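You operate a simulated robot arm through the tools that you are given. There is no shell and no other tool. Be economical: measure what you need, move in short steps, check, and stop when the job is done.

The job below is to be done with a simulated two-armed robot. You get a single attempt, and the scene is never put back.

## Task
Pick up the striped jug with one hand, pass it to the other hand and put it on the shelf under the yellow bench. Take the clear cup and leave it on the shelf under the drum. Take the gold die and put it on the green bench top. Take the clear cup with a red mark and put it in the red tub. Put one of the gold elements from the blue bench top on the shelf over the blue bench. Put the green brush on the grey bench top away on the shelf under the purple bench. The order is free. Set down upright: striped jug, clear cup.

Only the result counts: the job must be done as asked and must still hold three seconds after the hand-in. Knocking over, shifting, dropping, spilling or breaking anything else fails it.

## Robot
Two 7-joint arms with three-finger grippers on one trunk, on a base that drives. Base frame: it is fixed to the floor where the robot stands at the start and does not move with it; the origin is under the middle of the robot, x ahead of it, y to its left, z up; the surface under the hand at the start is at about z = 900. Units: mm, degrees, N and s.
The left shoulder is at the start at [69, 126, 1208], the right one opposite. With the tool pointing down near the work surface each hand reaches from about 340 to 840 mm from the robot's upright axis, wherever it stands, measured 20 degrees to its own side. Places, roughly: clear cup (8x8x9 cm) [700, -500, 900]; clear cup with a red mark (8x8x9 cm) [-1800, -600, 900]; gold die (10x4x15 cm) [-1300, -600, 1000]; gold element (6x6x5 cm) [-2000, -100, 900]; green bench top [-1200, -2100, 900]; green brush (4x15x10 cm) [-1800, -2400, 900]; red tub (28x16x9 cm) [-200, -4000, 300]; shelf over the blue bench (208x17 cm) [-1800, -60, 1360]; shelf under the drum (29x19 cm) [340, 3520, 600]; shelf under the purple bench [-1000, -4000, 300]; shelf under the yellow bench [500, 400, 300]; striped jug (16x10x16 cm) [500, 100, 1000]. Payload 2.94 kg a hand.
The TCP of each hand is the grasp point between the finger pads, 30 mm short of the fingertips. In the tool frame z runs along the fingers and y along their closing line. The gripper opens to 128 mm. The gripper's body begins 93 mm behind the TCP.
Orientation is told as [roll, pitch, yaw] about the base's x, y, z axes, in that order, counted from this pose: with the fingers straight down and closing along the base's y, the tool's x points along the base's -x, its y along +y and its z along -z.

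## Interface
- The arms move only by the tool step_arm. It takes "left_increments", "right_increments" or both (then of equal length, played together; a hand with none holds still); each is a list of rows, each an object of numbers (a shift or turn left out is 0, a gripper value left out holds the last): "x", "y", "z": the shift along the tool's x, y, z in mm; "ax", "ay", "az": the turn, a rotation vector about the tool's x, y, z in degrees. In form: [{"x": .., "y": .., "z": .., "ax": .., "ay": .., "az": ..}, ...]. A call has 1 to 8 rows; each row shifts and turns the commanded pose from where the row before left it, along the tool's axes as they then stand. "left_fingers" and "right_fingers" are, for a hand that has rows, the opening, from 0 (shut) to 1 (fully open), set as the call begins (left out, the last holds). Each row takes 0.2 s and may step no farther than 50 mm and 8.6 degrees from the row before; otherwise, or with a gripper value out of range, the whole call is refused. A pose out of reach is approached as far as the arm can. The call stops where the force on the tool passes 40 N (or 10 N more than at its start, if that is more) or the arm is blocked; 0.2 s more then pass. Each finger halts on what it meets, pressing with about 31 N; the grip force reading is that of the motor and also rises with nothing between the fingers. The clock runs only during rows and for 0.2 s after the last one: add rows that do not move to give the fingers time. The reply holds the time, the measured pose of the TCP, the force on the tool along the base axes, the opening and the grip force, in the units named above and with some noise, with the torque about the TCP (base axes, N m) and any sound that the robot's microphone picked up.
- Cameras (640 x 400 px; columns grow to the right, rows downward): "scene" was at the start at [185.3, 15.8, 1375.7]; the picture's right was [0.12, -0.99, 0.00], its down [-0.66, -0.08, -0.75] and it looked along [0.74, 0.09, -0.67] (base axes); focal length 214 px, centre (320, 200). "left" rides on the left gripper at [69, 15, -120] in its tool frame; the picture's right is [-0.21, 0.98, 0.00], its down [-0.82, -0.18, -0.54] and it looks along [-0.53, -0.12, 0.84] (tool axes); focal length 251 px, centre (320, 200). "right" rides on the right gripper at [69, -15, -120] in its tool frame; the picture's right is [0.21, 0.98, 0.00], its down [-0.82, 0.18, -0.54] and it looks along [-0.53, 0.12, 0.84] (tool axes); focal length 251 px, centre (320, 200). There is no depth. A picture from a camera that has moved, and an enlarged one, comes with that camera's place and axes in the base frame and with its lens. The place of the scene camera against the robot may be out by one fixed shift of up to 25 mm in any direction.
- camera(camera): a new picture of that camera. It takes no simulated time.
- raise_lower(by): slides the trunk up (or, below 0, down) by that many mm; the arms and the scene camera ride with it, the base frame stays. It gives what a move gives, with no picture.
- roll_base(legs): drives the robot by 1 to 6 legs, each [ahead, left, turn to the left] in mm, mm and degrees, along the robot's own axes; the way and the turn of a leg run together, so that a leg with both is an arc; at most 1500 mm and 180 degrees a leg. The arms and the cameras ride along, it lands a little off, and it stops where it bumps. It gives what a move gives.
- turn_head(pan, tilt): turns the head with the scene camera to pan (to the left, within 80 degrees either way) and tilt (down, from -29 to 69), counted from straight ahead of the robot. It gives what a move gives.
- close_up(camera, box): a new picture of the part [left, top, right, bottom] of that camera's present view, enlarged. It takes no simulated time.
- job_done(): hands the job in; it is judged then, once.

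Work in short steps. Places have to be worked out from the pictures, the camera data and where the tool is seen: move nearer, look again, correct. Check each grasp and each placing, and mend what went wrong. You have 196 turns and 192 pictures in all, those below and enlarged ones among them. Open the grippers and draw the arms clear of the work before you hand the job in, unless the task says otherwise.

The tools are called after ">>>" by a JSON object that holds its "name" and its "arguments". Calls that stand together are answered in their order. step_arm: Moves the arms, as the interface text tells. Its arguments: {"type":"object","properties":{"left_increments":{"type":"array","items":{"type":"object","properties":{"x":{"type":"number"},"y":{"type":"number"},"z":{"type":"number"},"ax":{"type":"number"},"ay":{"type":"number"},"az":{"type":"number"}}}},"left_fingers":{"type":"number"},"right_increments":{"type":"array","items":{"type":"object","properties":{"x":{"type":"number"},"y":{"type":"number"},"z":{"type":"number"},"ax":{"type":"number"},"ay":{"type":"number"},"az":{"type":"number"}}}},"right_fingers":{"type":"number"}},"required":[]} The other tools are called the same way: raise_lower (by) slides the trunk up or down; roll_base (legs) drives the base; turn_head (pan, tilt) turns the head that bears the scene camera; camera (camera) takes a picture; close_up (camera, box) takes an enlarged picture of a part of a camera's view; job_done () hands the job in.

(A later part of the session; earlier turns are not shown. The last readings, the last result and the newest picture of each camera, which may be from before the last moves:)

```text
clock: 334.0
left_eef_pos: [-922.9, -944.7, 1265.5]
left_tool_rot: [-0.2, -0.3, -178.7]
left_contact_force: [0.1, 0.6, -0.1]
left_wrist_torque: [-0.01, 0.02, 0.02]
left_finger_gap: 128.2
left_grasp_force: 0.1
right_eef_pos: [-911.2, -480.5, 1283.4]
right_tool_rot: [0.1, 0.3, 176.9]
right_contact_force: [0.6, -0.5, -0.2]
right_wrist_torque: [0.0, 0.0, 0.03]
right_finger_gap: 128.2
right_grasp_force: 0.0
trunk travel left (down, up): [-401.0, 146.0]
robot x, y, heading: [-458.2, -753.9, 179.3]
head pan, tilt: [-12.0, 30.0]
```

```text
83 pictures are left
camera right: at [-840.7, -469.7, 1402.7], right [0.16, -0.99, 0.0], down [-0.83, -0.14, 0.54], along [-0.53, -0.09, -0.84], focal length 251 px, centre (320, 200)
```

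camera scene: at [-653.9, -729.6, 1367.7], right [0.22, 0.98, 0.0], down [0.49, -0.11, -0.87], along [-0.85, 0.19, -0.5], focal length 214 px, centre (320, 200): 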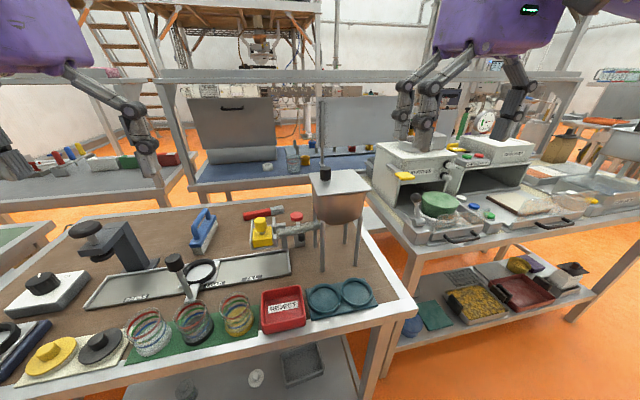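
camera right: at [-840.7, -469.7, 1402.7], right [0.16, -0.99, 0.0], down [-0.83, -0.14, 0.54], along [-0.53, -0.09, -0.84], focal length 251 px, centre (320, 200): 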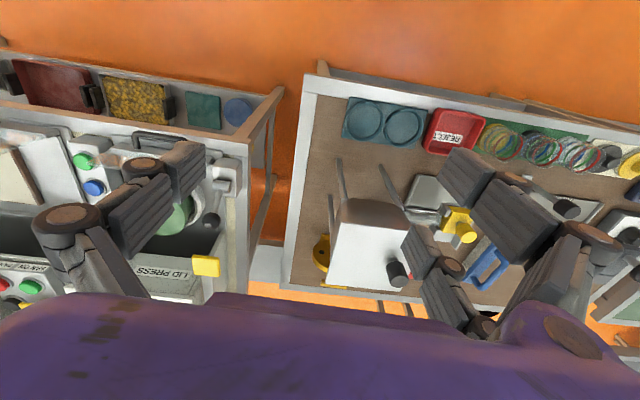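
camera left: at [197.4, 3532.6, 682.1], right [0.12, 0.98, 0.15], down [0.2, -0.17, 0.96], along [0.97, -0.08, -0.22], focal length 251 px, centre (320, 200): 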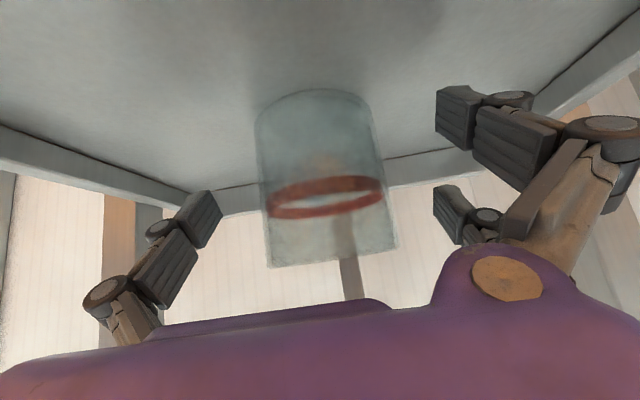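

The die sits behind and left of the hopper, at about (−1252,−545). I move the base 80 mm closer, then bring the right hand above the die, staying high over the hopper.

>>> {"name": "roll_base", "arguments": {"legs": [[80, 0, 0]]}}

>>> {"name": "step_arm", "arguments": {"right_increments": [{"x": -43, "y": 13}, {"x": -43, "y": 13}, {"x": -43, "y": 13}, {"x": -43, "y": 13}, {"x": -43, "y": 13}, {"x": -40, "y": 13}, {}]}}

>>> {"name": "camera", "arguments": {"camera": "right"}}

>>> {"name": "camera", "arguments": {"camera": "scene"}}

```text
clock: 335.0
left_eef_pos: [-998.7, -943.5, 1265.0]
left_tool_rot: [-0.2, -0.3, -178.6]
left_contact_force: [-0.7, 0.1, -1.1]
left_wrist_torque: [0.02, -0.06, 0.01]
left_finger_gap: 127.9
left_grasp_force: 0.0
right_eef_pos: [-988.9, -480.5, 1284.3]
right_tool_rot: [0.0, 0.2, 177.1]
right_contact_force: [0.5, -0.2, 0.1]
right_wrist_torque: [-0.02, -0.05, 0.0]
right_finger_gap: 128.0
right_grasp_force: 0.0
trunk travel left (down, up): [-401.0, 146.0]
robot x, y, heading: [-532.7, -757.2, 179.4]
head pan, tilt: [-12.0, 30.0]
```

```text
clock: 336.6
left_eef_pos: [-999.2, -943.9, 1266.7]
left_tool_rot: [-0.2, -0.3, -178.5]
left_contact_force: [0.0, 1.0, 0.0]
left_wrist_torque: [-0.03, 0.04, 0.01]
left_finger_gap: 127.7
left_grasp_force: 0.2
right_eef_pos: [-1247.0, -545.9, 1283.6]
right_tool_rot: [0.1, 0.1, 177.2]
right_contact_force: [0.5, -0.1, 0.1]
right_wrist_torque: [-0.02, 0.0, 0.0]
right_finger_gap: 128.0
right_grasp_force: 0.0
trunk travel left (down, up): [-401.0, 146.0]
robot x, y, heading: [-531.7, -751.2, 179.6]
head pan, tilt: [-12.0, 30.0]
```

```text
82 pictures are left
camera right: at [-1178.3, -533.6, 1401.8], right [0.16, -0.99, 0.0], down [-0.83, -0.14, 0.54], along [-0.53, -0.09, -0.84], focal length 251 px, centre (320, 200)
```

right: 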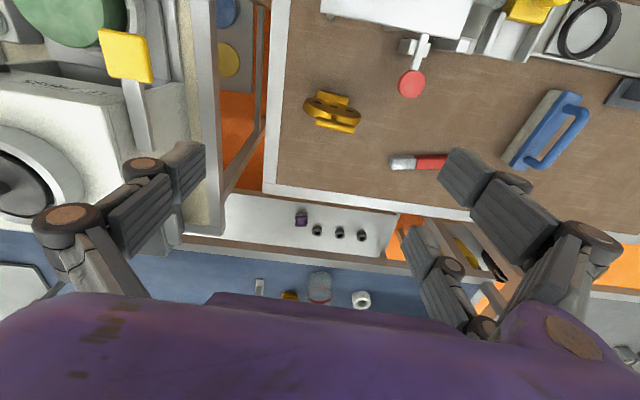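

```text
81 pictures are left
camera scene: at [-732.0, -727.5, 1367.8], right [0.22, 0.98, 0.0], down [0.49, -0.11, -0.87], along [-0.85, 0.19, -0.5], focal length 214 px, centre (320, 200)
```

scene: 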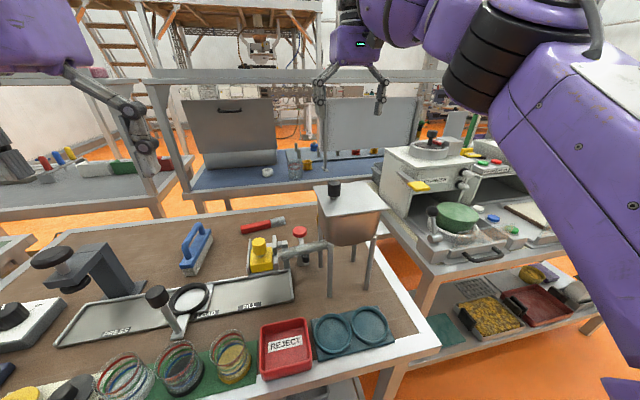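

Excellent view: the die is a thin disc standing with its face along y, so I must close along x. I also see the marked cup and a gold stack on the blue bench behind. I zoom on the die.

>>> {"name": "close_up", "arguments": {"camera": "right", "box": [280, 70, 400, 145]}}

>>> {"name": "close_up", "arguments": {"camera": "right", "box": [240, 200, 400, 305]}}

```text
5.33 times, centred on (340, 108) of right
camera zoom: at [-1178.3, -533.6, 1401.8], right [0.16, -0.99, 0.0], down [-0.83, -0.14, 0.54], along [-0.53, -0.09, -0.84], focal length 1341 px, centre (213, 693)
```

zoom: 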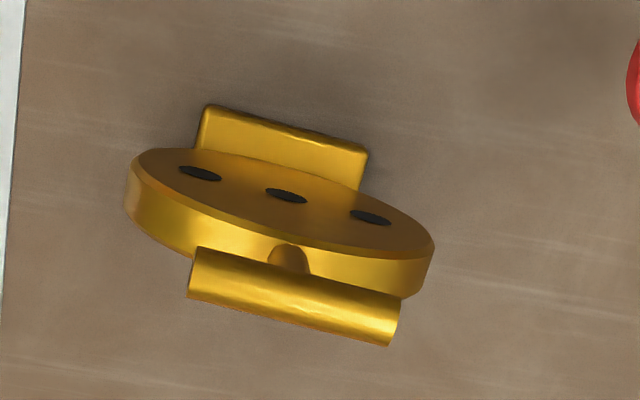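

```text
3.81 times, centred on (320, 252) of right
camera zoom: at [-1178.3, -533.6, 1401.8], right [0.16, -0.99, 0.0], down [-0.83, -0.14, 0.54], along [-0.53, -0.09, -0.84], focal length 958 px, centre (320, 0)
```

zoom: 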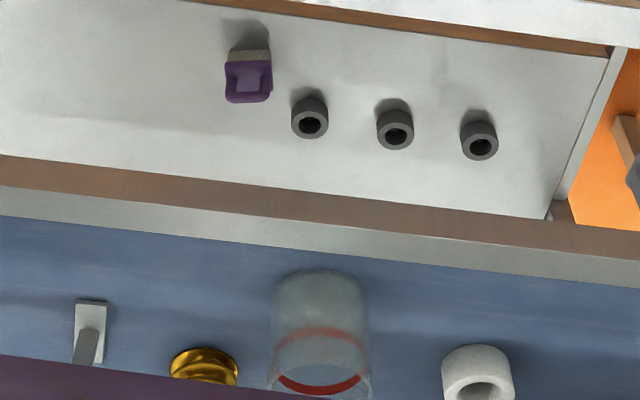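

The die is an upright disc with a T-handle on top, centred at about (−1274,−573), its face along y. I turn the right hand by 90° and centre it over the die with the fingers partly open.

>>> {"name": "step_arm", "arguments": {"right_increments": [{"az": -8.2}, {"az": -8.2}, {"az": -8.2}, {"az": -8.2}, {"az": -8.2}, {"az": -8.2}, {"az": -8.2}, {"az": -8.2}], "right_fingers": 0.75}}

>>> {"name": "step_arm", "arguments": {"right_increments": [{"az": -8.2}, {"az": -8.2}, {"az": -8.2}, {"x": -28, "y": -26}, {"z": 40}, {"z": 40}, {}]}}

>>> {"name": "camera", "arguments": {"camera": "right"}}

>>> {"name": "close_up", "arguments": {"camera": "scene", "box": [240, 20, 480, 260]}}

```text
clock: 338.4
left_eef_pos: [-999.8, -944.7, 1265.4]
left_tool_rot: [-0.2, -0.4, -178.5]
left_contact_force: [0.5, -0.1, 0.7]
left_wrist_torque: [0.01, -0.02, -0.04]
left_finger_gap: 127.9
left_grasp_force: 0.0
right_eef_pos: [-1066.1, -648.7, 1209.8]
right_tool_rot: [0.2, -0.1, -117.5]
right_contact_force: [0.3, 0.0, 0.0]
right_wrist_torque: [-0.02, 0.01, 0.0]
right_finger_gap: 96.0
right_grasp_force: 0.0
right hand out of reach, approached as far as the arm can: row 2, 3, 4, 5, 6, 7, 8
trunk travel left (down, up): [-401.0, 146.0]
robot x, y, heading: [-533.1, -757.7, 179.2]
head pan, tilt: [-12.0, 30.0]
```

```text
clock: 340.0
left_eef_pos: [-999.1, -943.9, 1264.0]
left_tool_rot: [-0.2, -0.3, -178.4]
left_contact_force: [0.2, 0.1, -0.2]
left_wrist_torque: [0.0, 0.0, 0.01]
left_finger_gap: 127.7
left_grasp_force: 0.1
right_eef_pos: [-977.0, -738.9, 1102.5]
right_tool_rot: [0.3, -0.1, -92.7]
right_contact_force: [-0.3, 0.3, 0.0]
right_wrist_torque: [-0.02, -0.01, 0.02]
right_finger_gap: 96.2
right_grasp_force: 0.2
right hand out of reach, approached as far as the arm can: row 1, 2, 3, 4
trunk travel left (down, up): [-401.0, 146.0]
robot x, y, heading: [-534.6, -750.9, 179.7]
head pan, tilt: [-12.0, 30.0]
```

```text
78 pictures are left
camera right: at [-989.8, -669.3, 1221.5], right [0.99, 0.17, 0.0], down [0.14, -0.83, 0.54], along [0.09, -0.53, -0.84], focal length 251 px, centre (320, 200)
```

right: 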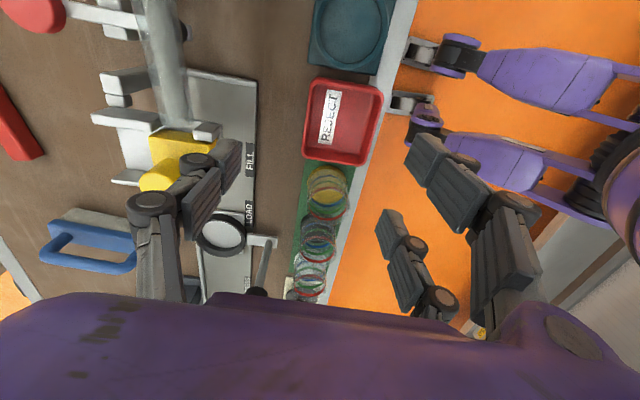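

```text
1.67 times, centred on (360, 140) of scene
camera zoom: at [-732.8, -729.2, 1367.7], right [0.22, 0.98, 0.0], down [0.49, -0.11, -0.87], along [-0.85, 0.19, -0.5], focal length 358 px, centre (253, 300)
```

zoom: 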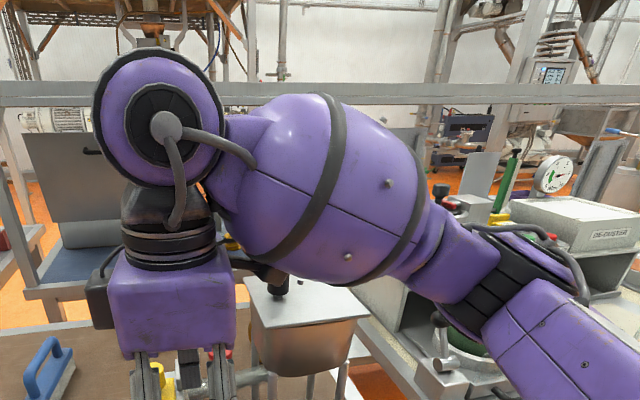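

The yaw ran into an arm limit and the hand swung back toward the robot; nothing was hit (no forces, hopper upright). I raise it first, then turn it the other way.

>>> {"name": "step_arm", "arguments": {"right_increments": [{"z": -45}, {"z": -45}, {"z": -45}, {"z": -45}, {"z": -20}, {}]}}

>>> {"name": "step_arm", "arguments": {"right_increments": [{"az": 8.3}, {"az": 8.3}, {"az": 8.3}, {"az": 8.3}, {"az": 8.3}, {"az": 8.3}, {"az": 8.3}, {"az": 8.3}]}}

```text
clock: 341.4
left_eef_pos: [-999.1, -942.0, 1264.2]
left_tool_rot: [-0.2, -0.3, -178.5]
left_contact_force: [0.7, 0.3, 0.6]
left_wrist_torque: [0.03, -0.03, -0.01]
left_finger_gap: 127.9
left_grasp_force: 0.2
right_eef_pos: [-945.8, -750.2, 1289.6]
right_tool_rot: [0.2, -0.1, -92.9]
right_contact_force: [0.4, 0.7, -0.2]
right_wrist_torque: [0.0, -0.01, 0.01]
right_finger_gap: 95.9
right_grasp_force: 0.1
right hand out of reach, approached as far as the arm can: row 3, 4, 5
trunk travel left (down, up): [-401.0, 146.0]
robot x, y, heading: [-531.9, -756.4, 179.3]
head pan, tilt: [-12.0, 30.0]
```

```text
clock: 343.2
left_eef_pos: [-1000.0, -943.7, 1264.6]
left_tool_rot: [-0.1, -0.3, -178.5]
left_contact_force: [-0.2, 0.9, -0.7]
left_wrist_torque: [-0.03, -0.04, 0.04]
left_finger_gap: 128.2
left_grasp_force: 0.0
right_eef_pos: [-945.9, -751.3, 1288.6]
right_tool_rot: [0.1, 0.2, -159.3]
right_contact_force: [-0.2, -0.3, 0.5]
right_wrist_torque: [-0.01, 0.01, -0.03]
right_finger_gap: 96.1
right_grasp_force: 0.0
trunk travel left (down, up): [-401.0, 146.0]
robot x, y, heading: [-537.8, -755.7, 179.4]
head pan, tilt: [-12.0, 30.0]
```

Now I move it outward over the front edge and continue the turn toward world yaw 90.

>>> {"name": "step_arm", "arguments": {"right_increments": [{"y": -40, "x": 15}, {"y": -40, "x": 15}, {"y": -40, "x": 15}, {"az": 8.4}, {"az": 8.4}, {"az": 8.4}, {"az": 8.4}, {"az": 8.4}]}}

>>> {"name": "step_arm", "arguments": {"right_increments": [{"az": 8.4}, {"az": 8.4}, {"az": 8.4}, {"az": 8.4}, {"az": 8.4}, {"az": 8.4}, {"az": 8.4}, {"az": 8.4}]}}

```text
clock: 345.0
left_eef_pos: [-999.6, -943.5, 1265.4]
left_tool_rot: [-0.1, -0.3, -178.5]
left_contact_force: [0.1, 0.4, 0.1]
left_wrist_torque: [0.01, 0.01, 0.0]
left_finger_gap: 127.8
left_grasp_force: 0.0
right_eef_pos: [-945.7, -623.5, 1287.5]
right_tool_rot: [-0.1, 0.3, 158.7]
right_contact_force: [0.0, -0.2, -0.5]
right_wrist_torque: [-0.01, -0.03, 0.01]
right_finger_gap: 95.9
right_grasp_force: 0.1
trunk travel left (down, up): [-401.0, 146.0]
robot x, y, heading: [-535.5, -752.6, 179.5]
head pan, tilt: [-12.0, 30.0]
```

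```text
clock: 346.8
left_eef_pos: [-1000.0, -943.2, 1264.0]
left_tool_rot: [-0.1, -0.2, -178.5]
left_contact_force: [0.1, -0.6, 0.2]
left_wrist_torque: [-0.02, -0.01, -0.01]
left_finger_gap: 127.9
left_grasp_force: 0.1
right_eef_pos: [-944.3, -621.8, 1288.3]
right_tool_rot: [-0.2, 0.1, 91.7]
right_contact_force: [-0.2, 0.9, -0.4]
right_wrist_torque: [-0.01, -0.01, 0.0]
right_finger_gap: 96.0
right_grasp_force: 0.0
trunk travel left (down, up): [-401.0, 146.0]
robot x, y, heading: [-538.4, -759.5, 179.3]
head pan, tilt: [-12.0, 30.0]
```

At yaw 92, closing along x. I move over the die at height and look.

>>> {"name": "step_arm", "arguments": {"right_increments": [{"x": -8, "y": 45}, {"x": -8, "y": 45}, {"x": -8, "y": 45}, {"x": -8, "y": 45}, {"x": -8, "y": 45}, {"x": -8, "y": 45}, {"x": -10, "y": 45}, {"y": 14}]}}

>>> {"name": "camera", "arguments": {"camera": "right"}}

```text
clock: 348.6
left_eef_pos: [-998.8, -941.5, 1266.7]
left_tool_rot: [-0.1, -0.3, -178.5]
left_contact_force: [-0.3, 0.7, 0.7]
left_wrist_torque: [-0.08, 0.03, 0.02]
left_finger_gap: 127.9
left_grasp_force: 0.1
right_eef_pos: [-1261.8, -572.4, 1285.8]
right_tool_rot: [0.0, 0.2, 91.8]
right_contact_force: [-0.8, 1.3, -0.1]
right_wrist_torque: [-0.12, 0.06, 0.02]
right_finger_gap: 96.1
right_grasp_force: 0.0
right hand out of reach, approached as far as the arm can: row 8
trunk travel left (down, up): [-401.0, 146.0]
robot x, y, heading: [-534.1, -754.6, 179.4]
head pan, tilt: [-12.0, 30.0]
```

```text
76 pictures are left
camera right: at [-1245.3, -642.2, 1404.7], right [-0.97, -0.24, 0.0], down [-0.21, 0.82, 0.54], along [-0.13, 0.52, -0.84], focal length 251 px, centre (320, 200)
```

right: 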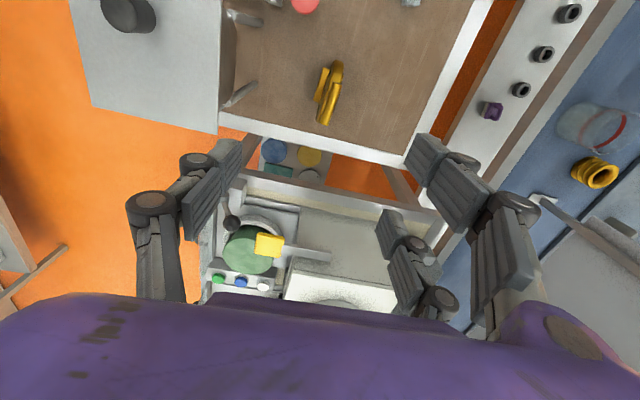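

The die centre is at (−1275,−577). I narrow the opening to 70 mm, shift, descend to z≈1110 and check the clearance to the hopper.

>>> {"name": "step_arm", "arguments": {"right_increments": [{"z": 40}, {"z": 40, "x": 4}, {"z": 40, "y": 7}, {"z": 40, "y": 6}, {"z": 15}, {}], "right_fingers": 0.55}}

>>> {"name": "camera", "arguments": {"camera": "right"}}

>>> {"name": "close_up", "arguments": {"camera": "scene", "box": [240, 100, 440, 260]}}

```text
clock: 350.0
left_eef_pos: [-999.5, -943.9, 1265.6]
left_tool_rot: [-0.3, -0.3, -178.6]
left_contact_force: [0.4, 0.4, 0.5]
left_wrist_torque: [0.02, 0.04, -0.02]
left_finger_gap: 128.2
left_grasp_force: 0.1
right_eef_pos: [-1277.4, -582.4, 1108.6]
right_tool_rot: [-0.2, 0.1, 91.7]
right_contact_force: [0.4, 0.0, -0.6]
right_wrist_torque: [0.0, 0.01, 0.0]
right_finger_gap: 70.4
right_grasp_force: 0.0
trunk travel left (down, up): [-401.0, 146.0]
robot x, y, heading: [-534.7, -756.7, 179.7]
head pan, tilt: [-12.0, 30.0]
```

```text
75 pictures are left
camera right: at [-1260.0, -649.6, 1228.1], right [-0.97, -0.24, 0.0], down [-0.21, 0.82, 0.54], along [-0.13, 0.52, -0.84], focal length 251 px, centre (320, 200)
```

right: 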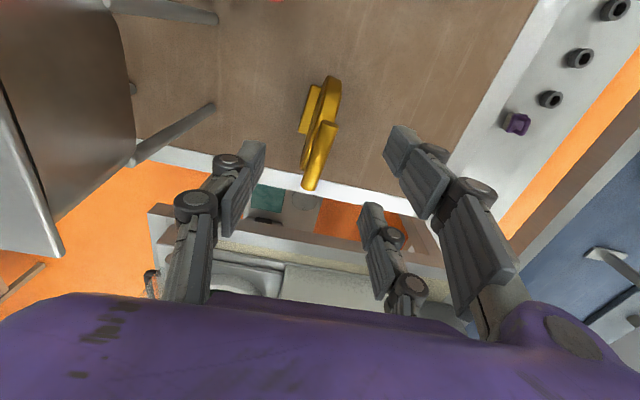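

```text
2.50 times, centred on (340, 180) of scene
camera zoom: at [-733.1, -728.9, 1367.7], right [0.22, 0.98, 0.0], down [0.49, -0.11, -0.87], along [-0.85, 0.19, -0.5], focal length 536 px, centre (270, 250)
```

zoom: 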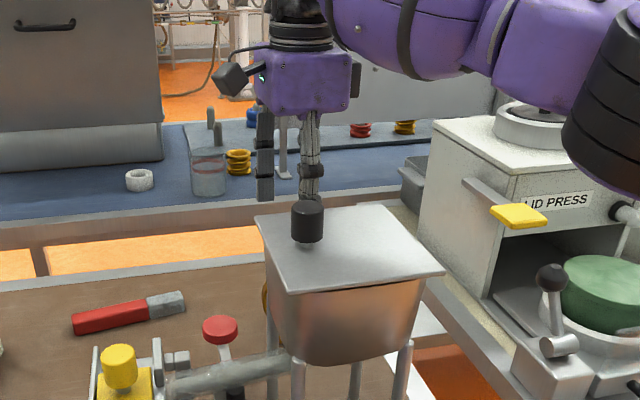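

Well aligned; I correct yaw by 6° and descend to z≈1008, so the pads take the upper disc and neck. Then I close.

>>> {"name": "step_arm", "arguments": {"right_increments": [{"az": 6}, {"z": 30}, {"z": 30}, {"z": 25}, {"z": 15}, {}]}}

>>> {"name": "step_arm", "arguments": {"right_increments": [{}, {}, {}, {}], "right_fingers": 0}}

>>> {"name": "camera", "arguments": {"camera": "right"}}

```text
clock: 351.4
left_eef_pos: [-999.4, -944.7, 1264.6]
left_tool_rot: [-0.2, -0.2, -178.5]
left_contact_force: [0.8, 0.3, 0.2]
left_wrist_torque: [-0.01, 0.0, -0.01]
left_finger_gap: 128.1
left_grasp_force: 0.1
right_eef_pos: [-1275.1, -582.0, 1008.8]
right_tool_rot: [-0.2, 0.0, 85.6]
right_contact_force: [0.1, -0.4, 0.1]
right_wrist_torque: [0.02, 0.02, -0.02]
right_finger_gap: 70.3
right_grasp_force: 0.0
trunk travel left (down, up): [-401.0, 146.0]
robot x, y, heading: [-532.4, -756.2, 179.2]
head pan, tilt: [-12.0, 30.0]
```

```text
clock: 352.4
left_eef_pos: [-1000.2, -944.6, 1266.1]
left_tool_rot: [-0.2, -0.3, -178.5]
left_contact_force: [0.5, -0.2, -0.5]
left_wrist_torque: [0.01, -0.02, 0.04]
left_finger_gap: 128.0
left_grasp_force: 0.1
right_eef_pos: [-1275.9, -581.4, 1009.5]
right_tool_rot: [-0.2, 0.0, 85.7]
right_contact_force: [-0.4, -0.1, 0.6]
right_wrist_torque: [-0.07, 0.05, -0.02]
right_finger_gap: 15.9
right_grasp_force: 31.2
trunk travel left (down, up): [-401.0, 146.0]
robot x, y, heading: [-534.5, -758.3, 179.7]
head pan, tilt: [-12.0, 30.0]
```

```text
73 pictures are left
camera right: at [-1266.6, -651.4, 1128.3], right [-0.99, -0.14, 0.0], down [-0.12, 0.83, 0.54], along [-0.07, 0.53, -0.84], focal length 251 px, centre (320, 200)
```

right: 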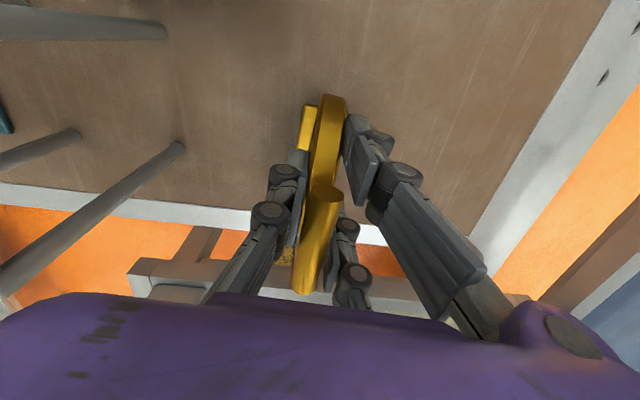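

The die is gripped across its 16 mm disc. I lift it slowly.

>>> {"name": "step_arm", "arguments": {"right_increments": [{"z": -3}, {"z": -5}, {"z": -7}, {"z": -10}, {"z": -10}, {}]}}

>>> {"name": "camera", "arguments": {"camera": "right"}}

```text
clock: 353.8
left_eef_pos: [-1000.6, -944.7, 1264.6]
left_tool_rot: [-0.1, -0.2, -178.4]
left_contact_force: [-0.3, -0.6, 0.1]
left_wrist_torque: [0.02, 0.0, -0.03]
left_finger_gap: 128.0
left_grasp_force: 0.1
right_eef_pos: [-1276.2, -580.3, 1043.7]
right_tool_rot: [-0.2, 0.0, 85.8]
right_contact_force: [-0.5, 0.1, -5.2]
right_wrist_torque: [-0.08, 0.01, 0.01]
right_finger_gap: 16.0
right_grasp_force: 31.3
trunk travel left (down, up): [-401.0, 146.0]
robot x, y, heading: [-530.7, -754.5, 179.4]
head pan, tilt: [-12.0, 30.0]
```

```text
72 pictures are left
camera right: at [-1268.0, -650.7, 1162.8], right [-0.99, -0.14, 0.0], down [-0.12, 0.83, 0.54], along [-0.07, 0.53, -0.84], focal length 251 px, centre (320, 200)
```

right: 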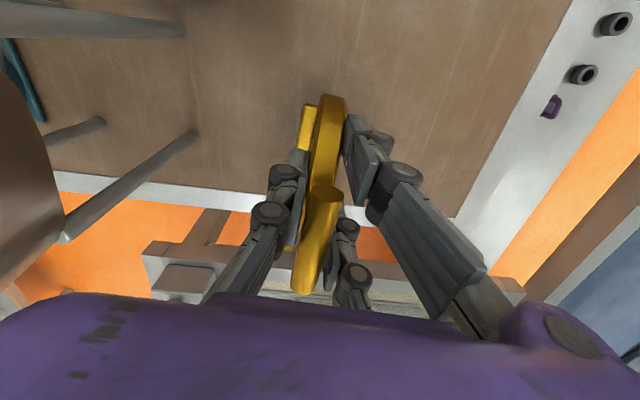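

It holds (5.2 N). I lift to z≈1225, strafe the base 270 mm to the left past the hopper, then back out.

>>> {"name": "step_arm", "arguments": {"right_increments": [{"z": -15}, {"z": -22}, {"z": -25}, {"z": -25}, {"z": -25}, {"z": -25}, {"z": -25}, {"z": -18}]}}

>>> {"name": "roll_base", "arguments": {"legs": [[0, 270, 0]]}}

>>> {"name": "camera", "arguments": {"camera": "scene"}}

```text
clock: 355.6
left_eef_pos: [-1000.8, -945.2, 1265.1]
left_tool_rot: [-0.2, -0.3, -178.6]
left_contact_force: [0.0, -0.2, 0.7]
left_wrist_torque: [0.0, 0.03, 0.01]
left_finger_gap: 127.7
left_grasp_force: 0.2
right_eef_pos: [-1276.5, -580.6, 1223.8]
right_tool_rot: [-0.2, 0.1, 85.8]
right_contact_force: [0.2, -0.5, -5.9]
right_wrist_torque: [-0.02, 0.04, -0.02]
right_finger_gap: 16.0
right_grasp_force: 31.1
trunk travel left (down, up): [-401.0, 146.0]
robot x, y, heading: [-533.0, -754.0, 179.6]
head pan, tilt: [-12.0, 30.0]
```

```text
clock: 358.6
left_eef_pos: [-1003.4, -1211.8, 1266.0]
left_tool_rot: [-0.1, -0.3, -178.5]
left_contact_force: [-0.2, 0.5, -0.7]
left_wrist_torque: [-0.04, 0.03, -0.01]
left_finger_gap: 128.2
left_grasp_force: 0.1
right_eef_pos: [-1279.5, -847.1, 1222.7]
right_tool_rot: [-0.2, 0.1, 85.6]
right_contact_force: [-0.1, 0.1, -5.3]
right_wrist_torque: [-0.07, 0.01, -0.04]
right_finger_gap: 15.8
right_grasp_force: 31.2
trunk travel left (down, up): [-401.0, 146.0]
robot x, y, heading: [-539.2, -1024.7, 179.4]
head pan, tilt: [-12.0, 30.0]
```

```text
71 pictures are left
camera scene: at [-736.7, -997.3, 1367.5], right [0.22, 0.98, 0.0], down [0.49, -0.11, -0.87], along [-0.84, 0.19, -0.5], focal length 214 px, centre (320, 200)
```

scene: 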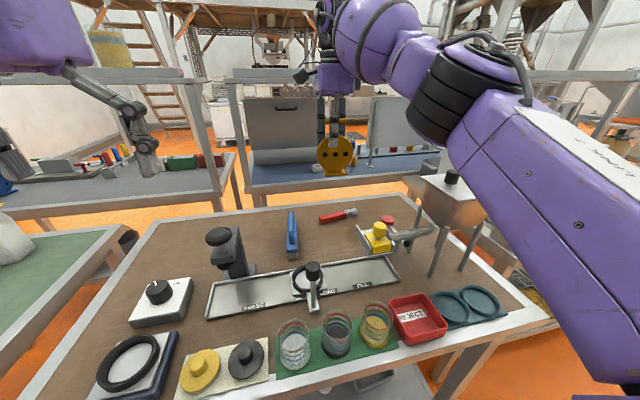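

The die is clear of the hopper. I back out and drive along to the green bench.

>>> {"name": "roll_base", "arguments": {"legs": [[-300, 0, 0], [0, 880, 0]]}}

>>> {"name": "turn_head", "arguments": {"pan": 0, "tilt": 25}}

>>> {"name": "camera", "arguments": {"camera": "scene"}}

```text
clock: 368.3
left_eef_pos: [-717.9, -2085.3, 1264.5]
left_tool_rot: [-0.2, -0.2, -179.2]
left_contact_force: [0.7, -0.4, -1.1]
left_wrist_torque: [0.0, -0.02, 0.01]
left_finger_gap: 128.0
left_grasp_force: 0.1
right_eef_pos: [-991.5, -1719.3, 1223.7]
right_tool_rot: [-0.1, 0.1, 85.2]
right_contact_force: [-0.6, -0.6, -5.9]
right_wrist_torque: [-0.06, -0.02, 0.01]
right_finger_gap: 16.1
right_grasp_force: 31.0
trunk travel left (down, up): [-401.0, 146.0]
robot x, y, heading: [-246.7, -1900.5, 178.7]
head pan, tilt: [-12.0, 30.0]
```

```text
clock: 369.0
left_eef_pos: [-718.1, -2085.5, 1265.1]
left_tool_rot: [-0.2, -0.3, -179.1]
left_contact_force: [0.1, 0.1, -0.1]
left_wrist_torque: [0.02, 0.01, 0.01]
left_finger_gap: 127.9
left_grasp_force: 0.0
right_eef_pos: [-992.6, -1718.9, 1223.2]
right_tool_rot: [-0.4, 0.0, 85.1]
right_contact_force: [0.8, -0.4, -5.5]
right_wrist_torque: [-0.05, -0.01, 0.02]
right_finger_gap: 15.8
right_grasp_force: 31.3
trunk travel left (down, up): [-401.0, 146.0]
robot x, y, heading: [-250.3, -1902.0, 178.8]
head pan, tilt: [0.0, 25.0]
```

```text
70 pictures are left
camera scene: at [-453.7, -1892.0, 1375.5], right [0.02, 1.0, 0.0], down [0.42, -0.01, -0.91], along [-0.91, 0.02, -0.42], focal length 214 px, centre (320, 200)
```

scene: 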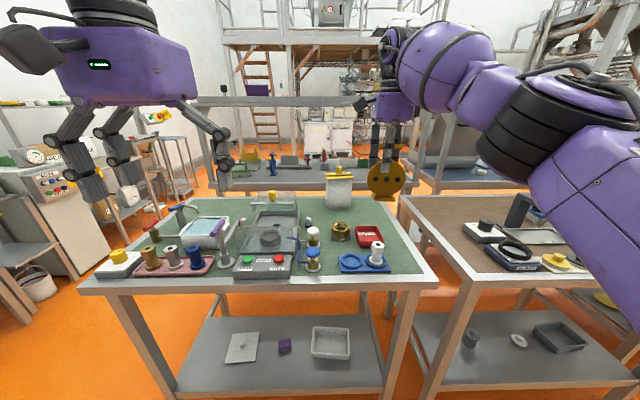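

A free spot on the green top is behind the red tray near its right edge, about (−1280,−1572). I drive in so the die comes above that spot.

>>> {"name": "roll_base", "arguments": {"legs": [[285, -140, 0]]}}

>>> {"name": "turn_head", "arguments": {"pan": -15, "tilt": 35}}

>>> {"name": "camera", "arguments": {"camera": "scene"}}

>>> {"name": "camera", "arguments": {"camera": "right"}}

```text
clock: 371.1
left_eef_pos: [-997.2, -1941.5, 1265.1]
left_tool_rot: [-0.2, -0.4, -179.1]
left_contact_force: [0.6, 1.0, -0.6]
left_wrist_torque: [0.02, 0.01, 0.02]
left_finger_gap: 128.1
left_grasp_force: 0.1
right_eef_pos: [-1271.8, -1575.8, 1223.9]
right_tool_rot: [-0.2, 0.0, 85.1]
right_contact_force: [0.3, -0.2, -5.9]
right_wrist_torque: [-0.02, -0.01, -0.06]
right_finger_gap: 16.1
right_grasp_force: 31.6
trunk travel left (down, up): [-401.0, 146.0]
robot x, y, heading: [-529.1, -1756.4, 178.8]
head pan, tilt: [0.0, 25.0]
```

```text
clock: 371.9
left_eef_pos: [-998.6, -1940.3, 1265.4]
left_tool_rot: [-0.2, -0.2, -179.1]
left_contact_force: [-1.0, -0.3, 0.8]
left_wrist_torque: [0.0, 0.03, 0.01]
left_finger_gap: 127.8
left_grasp_force: 0.1
right_eef_pos: [-1271.1, -1575.1, 1222.1]
right_tool_rot: [-0.3, 0.1, 85.2]
right_contact_force: [-0.6, -0.1, -5.6]
right_wrist_torque: [-0.02, 0.02, -0.01]
right_finger_gap: 15.8
right_grasp_force: 30.4
trunk travel left (down, up): [-401.0, 146.0]
robot x, y, heading: [-529.6, -1758.3, 178.9]
head pan, tilt: [-15.0, 35.0]
```

```text
69 pictures are left
camera scene: at [-726.1, -1724.6, 1359.7], right [0.28, 0.96, 0.0], down [0.55, -0.16, -0.82], along [-0.79, 0.23, -0.57], focal length 214 px, centre (320, 200)
```

scene: 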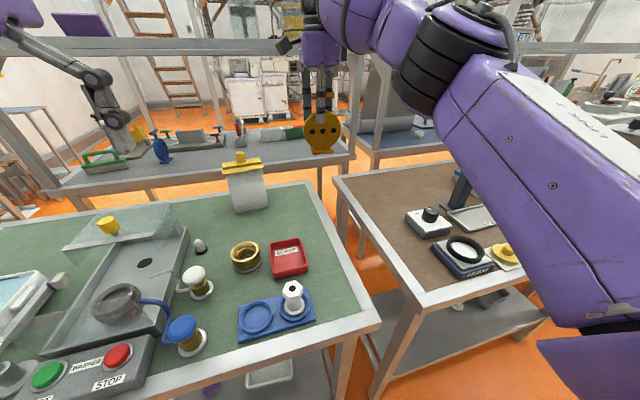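

```text
68 pictures are left
camera right: at [-1263.5, -1645.0, 1342.2], right [-0.99, -0.13, 0.0], down [-0.11, 0.84, 0.54], along [-0.07, 0.53, -0.84], focal length 251 px, centre (320, 200)
```

right: 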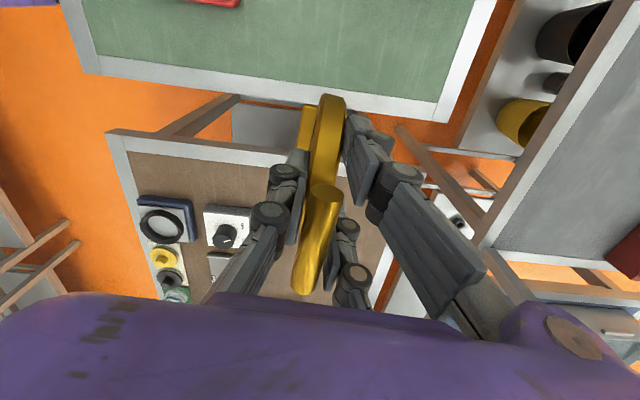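

The wrist view shows the bench's side edge at y≈−1545, so I must be further in. I strafe 105 mm left to put the die over (−1287,−1680), behind the red tray.

>>> {"name": "roll_base", "arguments": {"legs": [[15, 105, 0]]}}

>>> {"name": "step_arm", "arguments": {"right_increments": [{"z": 25}, {"z": 30}, {"z": 30}, {"z": 25}, {}]}}

>>> {"name": "camera", "arguments": {"camera": "right"}}

>>> {"name": "close_up", "arguments": {"camera": "scene", "box": [180, 60, 420, 300]}}

```text
clock: 373.5
left_eef_pos: [-1014.4, -2044.7, 1264.9]
left_tool_rot: [-0.2, -0.3, -179.1]
left_contact_force: [-0.2, -0.4, -0.1]
left_wrist_torque: [0.02, 0.0, 0.03]
left_finger_gap: 128.0
left_grasp_force: 0.0
right_eef_pos: [-1288.6, -1678.5, 1223.9]
right_tool_rot: [-0.2, 0.1, 85.1]
right_contact_force: [0.8, 0.9, -5.8]
right_wrist_torque: [-0.06, -0.01, 0.0]
right_finger_gap: 15.9
right_grasp_force: 30.9
trunk travel left (down, up): [-401.0, 146.0]
robot x, y, heading: [-550.2, -1855.9, 178.6]
head pan, tilt: [-15.0, 35.0]
```

```text
clock: 374.7
left_eef_pos: [-1013.7, -2045.1, 1265.4]
left_tool_rot: [-0.2, -0.4, -179.0]
left_contact_force: [0.7, -0.2, 0.4]
left_wrist_torque: [0.06, 0.03, 0.03]
left_finger_gap: 128.4
left_grasp_force: 0.1
right_eef_pos: [-1286.2, -1680.3, 1113.5]
right_tool_rot: [-0.2, 0.1, 85.1]
right_contact_force: [0.2, 0.0, -4.9]
right_wrist_torque: [-0.04, 0.0, -0.04]
right_finger_gap: 15.7
right_grasp_force: 31.3
trunk travel left (down, up): [-401.0, 146.0]
robot x, y, heading: [-549.0, -1859.4, 178.8]
head pan, tilt: [-15.0, 35.0]
```

```text
67 pictures are left
camera right: at [-1278.9, -1749.2, 1232.2], right [-0.99, -0.13, 0.0], down [-0.11, 0.84, 0.54], along [-0.07, 0.53, -0.84], focal length 251 px, centre (320, 200)
```

right: 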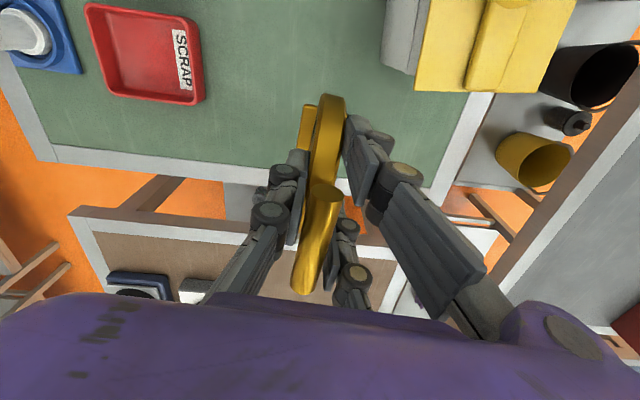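

```text
1.67 times, centred on (300, 180) of scene
camera zoom: at [-742.5, -1829.4, 1359.8], right [0.28, 0.96, 0.0], down [0.55, -0.16, -0.82], along [-0.79, 0.23, -0.57], focal length 358 px, centre (353, 233)
```

zoom: 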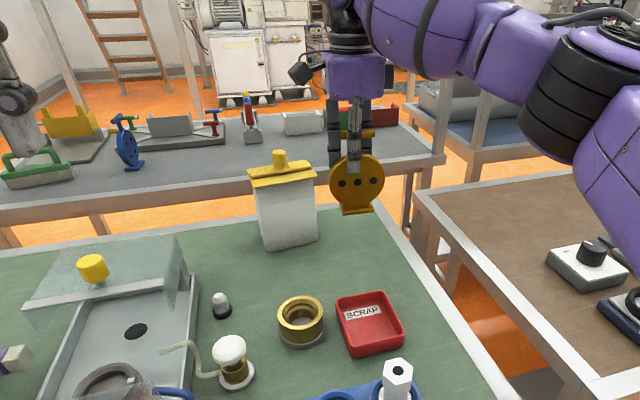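

The yellow-lidded canister is close on the far side, so I shift 28 mm toward me and 18 mm right, then descend.

>>> {"name": "step_arm", "arguments": {"right_increments": [{"x": -10, "y": -13}, {"x": -10, "y": -13}, {"z": 30}, {"z": 30}, {"z": 20}, {"z": 10}, {"z": 5}, {}]}}

>>> {"name": "camera", "arguments": {"camera": "right"}}

```text
clock: 376.5
left_eef_pos: [-1014.1, -2045.5, 1264.4]
left_tool_rot: [-0.2, -0.3, -179.1]
left_contact_force: [0.9, 0.2, 0.6]
left_wrist_torque: [0.02, 0.02, 0.0]
left_finger_gap: 128.1
left_grasp_force: 0.1
right_eef_pos: [-1260.1, -1661.0, 1018.0]
right_tool_rot: [-0.1, 0.1, 85.1]
right_contact_force: [-0.1, -0.1, -5.5]
right_wrist_torque: [-0.03, 0.03, 0.01]
right_finger_gap: 15.8
right_grasp_force: 30.8
trunk travel left (down, up): [-401.0, 146.0]
robot x, y, heading: [-545.3, -1858.6, 179.3]
head pan, tilt: [-15.0, 35.0]
```

```text
65 pictures are left
camera right: at [-1251.7, -1731.9, 1137.3], right [-0.99, -0.13, 0.0], down [-0.11, 0.84, 0.54], along [-0.07, 0.53, -0.84], focal length 251 px, centre (320, 200)
```

right: 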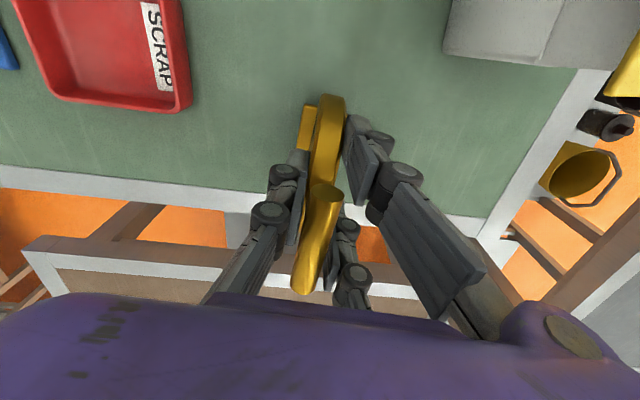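

About 9 mm above the bench. Fine lowering.

>>> {"name": "step_arm", "arguments": {"right_increments": [{"z": 4}, {"z": 3}, {"z": 2}, {}]}}

>>> {"name": "step_arm", "arguments": {"right_increments": [{"z": 1.5}, {}]}}

```text
clock: 377.5
left_eef_pos: [-1014.1, -2044.7, 1264.9]
left_tool_rot: [-0.1, -0.4, -179.1]
left_contact_force: [-0.2, 0.3, 0.3]
left_wrist_torque: [0.0, -0.03, -0.04]
left_finger_gap: 127.7
left_grasp_force: 0.2
right_eef_pos: [-1260.0, -1661.0, 1009.1]
right_tool_rot: [-0.3, 0.1, 85.1]
right_contact_force: [-0.1, -0.1, -5.4]
right_wrist_torque: [-0.06, -0.05, -0.01]
right_finger_gap: 15.9
right_grasp_force: 31.0
trunk travel left (down, up): [-401.0, 146.0]
robot x, y, heading: [-548.5, -1863.3, 178.8]
head pan, tilt: [-15.0, 35.0]
```

```text
clock: 378.1
left_eef_pos: [-1014.6, -2044.1, 1264.7]
left_tool_rot: [-0.2, -0.3, -179.2]
left_contact_force: [0.3, -0.5, -0.3]
left_wrist_torque: [0.02, 0.0, 0.0]
left_finger_gap: 128.1
left_grasp_force: 0.1
right_eef_pos: [-1260.5, -1661.2, 1010.5]
right_tool_rot: [0.0, 0.1, 85.0]
right_contact_force: [-2.1, 0.9, 2.5]
right_wrist_torque: [0.35, -0.01, 0.06]
right_finger_gap: 16.0
right_grasp_force: 30.9
trunk travel left (down, up): [-401.0, 146.0]
robot x, y, heading: [-547.5, -1861.8, 179.1]
head pan, tilt: [-15.0, 35.0]
```

The die touches. One more mm, then I open to 70 mm and withdraw upward.

>>> {"name": "step_arm", "arguments": {"right_increments": [{"z": 1}, {}]}}

>>> {"name": "step_arm", "arguments": {"right_increments": [{}, {}, {}, {"z": -20}, {"z": -40}, {"z": -45}, {"z": -45}, {"z": -45}], "right_fingers": 0.55}}

>>> {"name": "close_up", "arguments": {"camera": "scene", "box": [180, 60, 420, 300]}}

```text
clock: 378.7
left_eef_pos: [-1014.8, -2044.0, 1265.8]
left_tool_rot: [-0.1, -0.4, -179.1]
left_contact_force: [0.7, 0.5, -0.4]
left_wrist_torque: [0.02, -0.03, 0.0]
left_finger_gap: 128.1
left_grasp_force: 0.0
right_eef_pos: [-1259.4, -1661.8, 1010.5]
right_tool_rot: [0.1, 0.2, 85.1]
right_contact_force: [-4.8, 3.1, 12.5]
right_wrist_torque: [0.72, 0.12, 0.16]
right_finger_gap: 15.7
right_grasp_force: 30.8
trunk travel left (down, up): [-401.0, 146.0]
robot x, y, heading: [-546.3, -1861.1, 178.6]
head pan, tilt: [-15.0, 35.0]
```

```text
clock: 380.5
left_eef_pos: [-1013.9, -2044.9, 1266.4]
left_tool_rot: [-0.2, -0.4, -179.1]
left_contact_force: [0.3, -0.2, 0.0]
left_wrist_torque: [-0.03, 0.03, -0.02]
left_finger_gap: 128.2
left_grasp_force: 0.1
right_eef_pos: [-1260.1, -1661.9, 1205.0]
right_tool_rot: [-0.2, 0.1, 85.1]
right_contact_force: [0.2, -0.2, 0.1]
right_wrist_torque: [0.0, 0.01, -0.02]
right_finger_gap: 70.3
right_grasp_force: 0.0
trunk travel left (down, up): [-401.0, 146.0]
robot x, y, heading: [-546.7, -1861.7, 178.9]
head pan, tilt: [-15.0, 35.0]
```

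```text
1.67 times, centred on (300, 180) of scene
camera zoom: at [-741.3, -1830.0, 1360.0], right [0.28, 0.96, 0.0], down [0.55, -0.16, -0.82], along [-0.79, 0.23, -0.57], focal length 358 px, centre (353, 233)
```

zoom: 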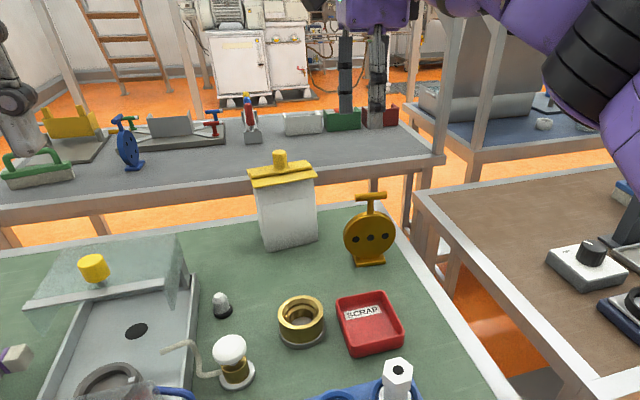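

The gold die stands on the green bench top. The green brush is on the grey bench behind, at about (−1925,−2430). I pull the right hand in and drive around the south end of the green bench.

>>> {"name": "step_arm", "arguments": {"right_increments": [{"y": -45, "z": -10}, {"y": -45, "z": -10}, {"y": -45, "z": -10}, {"y": -45, "az": -8}, {"y": -45, "az": -8}, {"az": -8}, {"az": -8}, {"az": -8}]}}

>>> {"name": "roll_base", "arguments": {"legs": [[-320, 0, 0], [0, 1150, 0]]}}

>>> {"name": "turn_head", "arguments": {"pan": 20, "tilt": 15}}

>>> {"name": "camera", "arguments": {"camera": "scene"}}

```text
clock: 382.3
left_eef_pos: [-1014.2, -2045.4, 1266.4]
left_tool_rot: [-0.2, -0.2, -179.1]
left_contact_force: [-0.3, 0.3, -0.2]
left_wrist_torque: [0.04, 0.01, -0.03]
left_finger_gap: 127.8
left_grasp_force: 0.1
right_eef_pos: [-1036.5, -1674.0, 1232.9]
right_tool_rot: [-0.1, 0.2, 125.2]
right_contact_force: [-0.6, 0.2, 0.5]
right_wrist_torque: [-0.02, -0.04, -0.01]
right_finger_gap: 70.4
right_grasp_force: 0.0
trunk travel left (down, up): [-401.0, 146.0]
robot x, y, heading: [-547.0, -1865.2, 178.9]
head pan, tilt: [-15.0, 35.0]
```

```text
clock: 394.3
left_eef_pos: [-724.0, -3187.5, 1265.7]
left_tool_rot: [-0.2, -0.2, -179.8]
left_contact_force: [-0.4, 1.2, 0.1]
left_wrist_torque: [-0.02, 0.03, 0.03]
left_finger_gap: 128.0
left_grasp_force: 0.1
right_eef_pos: [-740.8, -2817.7, 1233.2]
right_tool_rot: [-0.1, 0.2, 124.4]
right_contact_force: [0.2, -0.3, -0.6]
right_wrist_torque: [0.0, 0.0, 0.02]
right_finger_gap: 70.6
right_grasp_force: 0.1
trunk travel left (down, up): [-401.0, 146.0]
robot x, y, heading: [-256.7, -3012.2, 177.9]
head pan, tilt: [-15.0, 35.0]
```

```text
clock: 395.3
left_eef_pos: [-724.9, -3187.9, 1265.4]
left_tool_rot: [-0.1, -0.4, -179.8]
left_contact_force: [0.6, 0.1, 0.3]
left_wrist_torque: [0.0, 0.0, -0.01]
left_finger_gap: 127.8
left_grasp_force: 0.0
right_eef_pos: [-741.3, -2817.5, 1232.9]
right_tool_rot: [-0.2, 0.2, 124.4]
right_contact_force: [-0.3, -0.6, -0.6]
right_wrist_torque: [0.01, 0.0, -0.01]
right_finger_gap: 70.4
right_grasp_force: 0.0
trunk travel left (down, up): [-401.0, 146.0]
robot x, y, heading: [-258.4, -3008.7, 178.2]
head pan, tilt: [20.0, 15.0]
```

```text
63 pictures are left
camera scene: at [-454.6, -3030.4, 1391.8], right [-0.31, 0.95, 0.0], down [0.25, 0.08, -0.97], along [-0.92, -0.3, -0.26], focal length 214 px, centre (320, 200)
```

scene: 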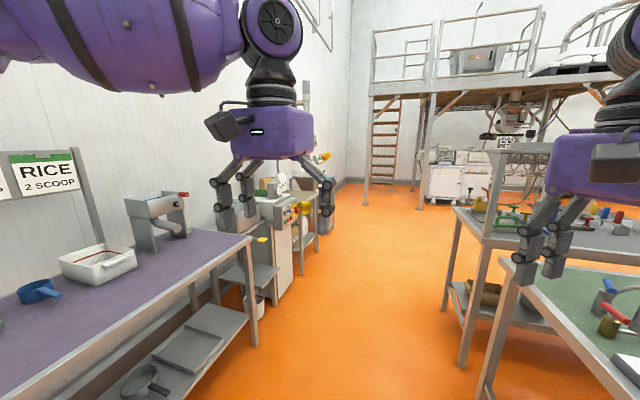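

The corridor is open. I drive to below the grey bench's south end, (−1925,−3000), and turn to face north.

>>> {"name": "roll_base", "arguments": {"legs": [[1400, 20, 0], [270, 0, 0], [0, 0, -88]]}}

>>> {"name": "turn_head", "arguments": {"pan": 0, "tilt": 30}}

>>> {"name": "camera", "arguments": {"camera": "scene"}}

```text
clock: 400.6
left_eef_pos: [-1810.3, -3168.4, 1276.2]
left_tool_rot: [-1.0, -1.9, 177.7]
left_contact_force: [-1.0, 0.4, 0.9]
left_wrist_torque: [0.0, -0.06, -0.01]
left_finger_gap: 127.8
left_grasp_force: 0.1
right_eef_pos: [-1808.0, -2781.6, 1257.9]
right_tool_rot: [2.1, -1.6, 119.7]
right_contact_force: [0.1, -0.2, -0.2]
right_wrist_torque: [0.01, -0.04, 0.02]
right_finger_gap: 70.2
right_grasp_force: 0.0
trunk travel left (down, up): [-401.0, 146.0]
robot x, y, heading: [-1369.5, -2995.0, 175.5]
head pan, tilt: [20.0, 15.0]
stopped in leg 1: the robot was blocked; the commanded pose is now the measured one
```

```text
clock: 401.5
left_eef_pos: [-1806.7, -3169.0, 1277.0]
left_tool_rot: [-1.0, -2.3, 177.8]
left_contact_force: [0.3, -0.1, 0.6]
left_wrist_torque: [-0.02, -0.03, -0.02]
left_finger_gap: 127.7
left_grasp_force: 0.0
right_eef_pos: [-1807.6, -2780.3, 1256.2]
right_tool_rot: [2.0, -1.8, 119.6]
right_contact_force: [0.0, -0.2, -0.2]
right_wrist_torque: [-0.01, 0.0, 0.04]
right_finger_gap: 70.8
right_grasp_force: 0.1
trunk travel left (down, up): [-401.0, 146.0]
robot x, y, heading: [-1368.8, -2991.3, 176.0]
head pan, tilt: [0.0, 30.0]
```

```text
62 pictures are left
camera scene: at [-1528.4, -2991.8, 1373.8], right [0.07, 1.0, 0.01], down [0.47, -0.02, -0.88], along [-0.88, 0.07, -0.47], focal length 214 px, centre (320, 200)
```

scene: 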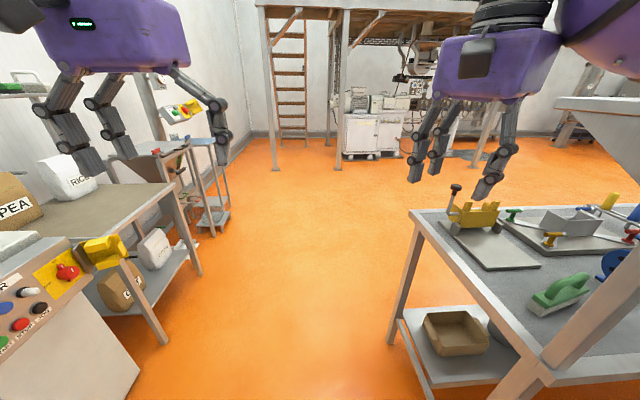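

The base was blocked and leans slightly: the right elbow probably ran into the post of the shelf frame. I back off, shift south and look right.

>>> {"name": "roll_base", "arguments": {"legs": [[-70, 0, 0], [0, 150, 0]]}}

>>> {"name": "turn_head", "arguments": {"pan": -50, "tilt": 15}}

>>> {"name": "camera", "arguments": {"camera": "scene"}}

```text
clock: 404.0
left_eef_pos: [-1786.6, -3306.1, 1266.0]
left_tool_rot: [-0.3, -0.4, 178.1]
left_contact_force: [0.0, 0.9, 0.0]
left_wrist_torque: [-0.01, -0.02, -0.02]
left_finger_gap: 127.8
left_grasp_force: 0.1
right_eef_pos: [-1789.2, -2921.9, 1234.8]
right_tool_rot: [0.4, 0.1, 120.4]
right_contact_force: [-0.2, 0.5, -0.3]
right_wrist_torque: [-0.01, -0.02, 0.07]
right_finger_gap: 70.5
right_grasp_force: 0.1
trunk travel left (down, up): [-401.0, 146.0]
robot x, y, heading: [-1314.1, -3145.8, 175.7]
head pan, tilt: [0.0, 30.0]
```

```text
clock: 405.2
left_eef_pos: [-1786.0, -3306.2, 1265.1]
left_tool_rot: [-0.2, -0.5, 178.1]
left_contact_force: [-0.1, 0.2, 0.0]
left_wrist_torque: [-0.01, -0.01, -0.01]
left_finger_gap: 127.9
left_grasp_force: 0.1
right_eef_pos: [-1787.8, -2921.6, 1236.3]
right_tool_rot: [0.3, 0.1, 120.4]
right_contact_force: [0.1, 0.7, 0.1]
right_wrist_torque: [0.0, -0.04, 0.01]
right_finger_gap: 70.4
right_grasp_force: 0.1
trunk travel left (down, up): [-401.0, 146.0]
robot x, y, heading: [-1312.3, -3144.8, 175.8]
head pan, tilt: [-50.0, 15.0]
```

```text
61 pictures are left
camera scene: at [-1476.4, -3057.3, 1391.8], right [0.81, 0.59, 0.0], down [0.15, -0.21, -0.97], along [-0.57, 0.78, -0.26], focal length 214 px, centre (320, 200)
```

scene: 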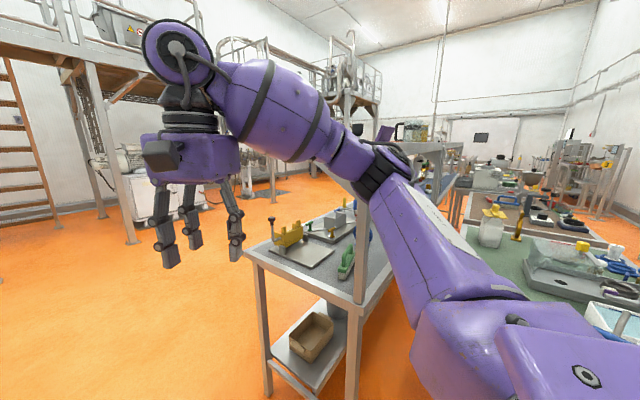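

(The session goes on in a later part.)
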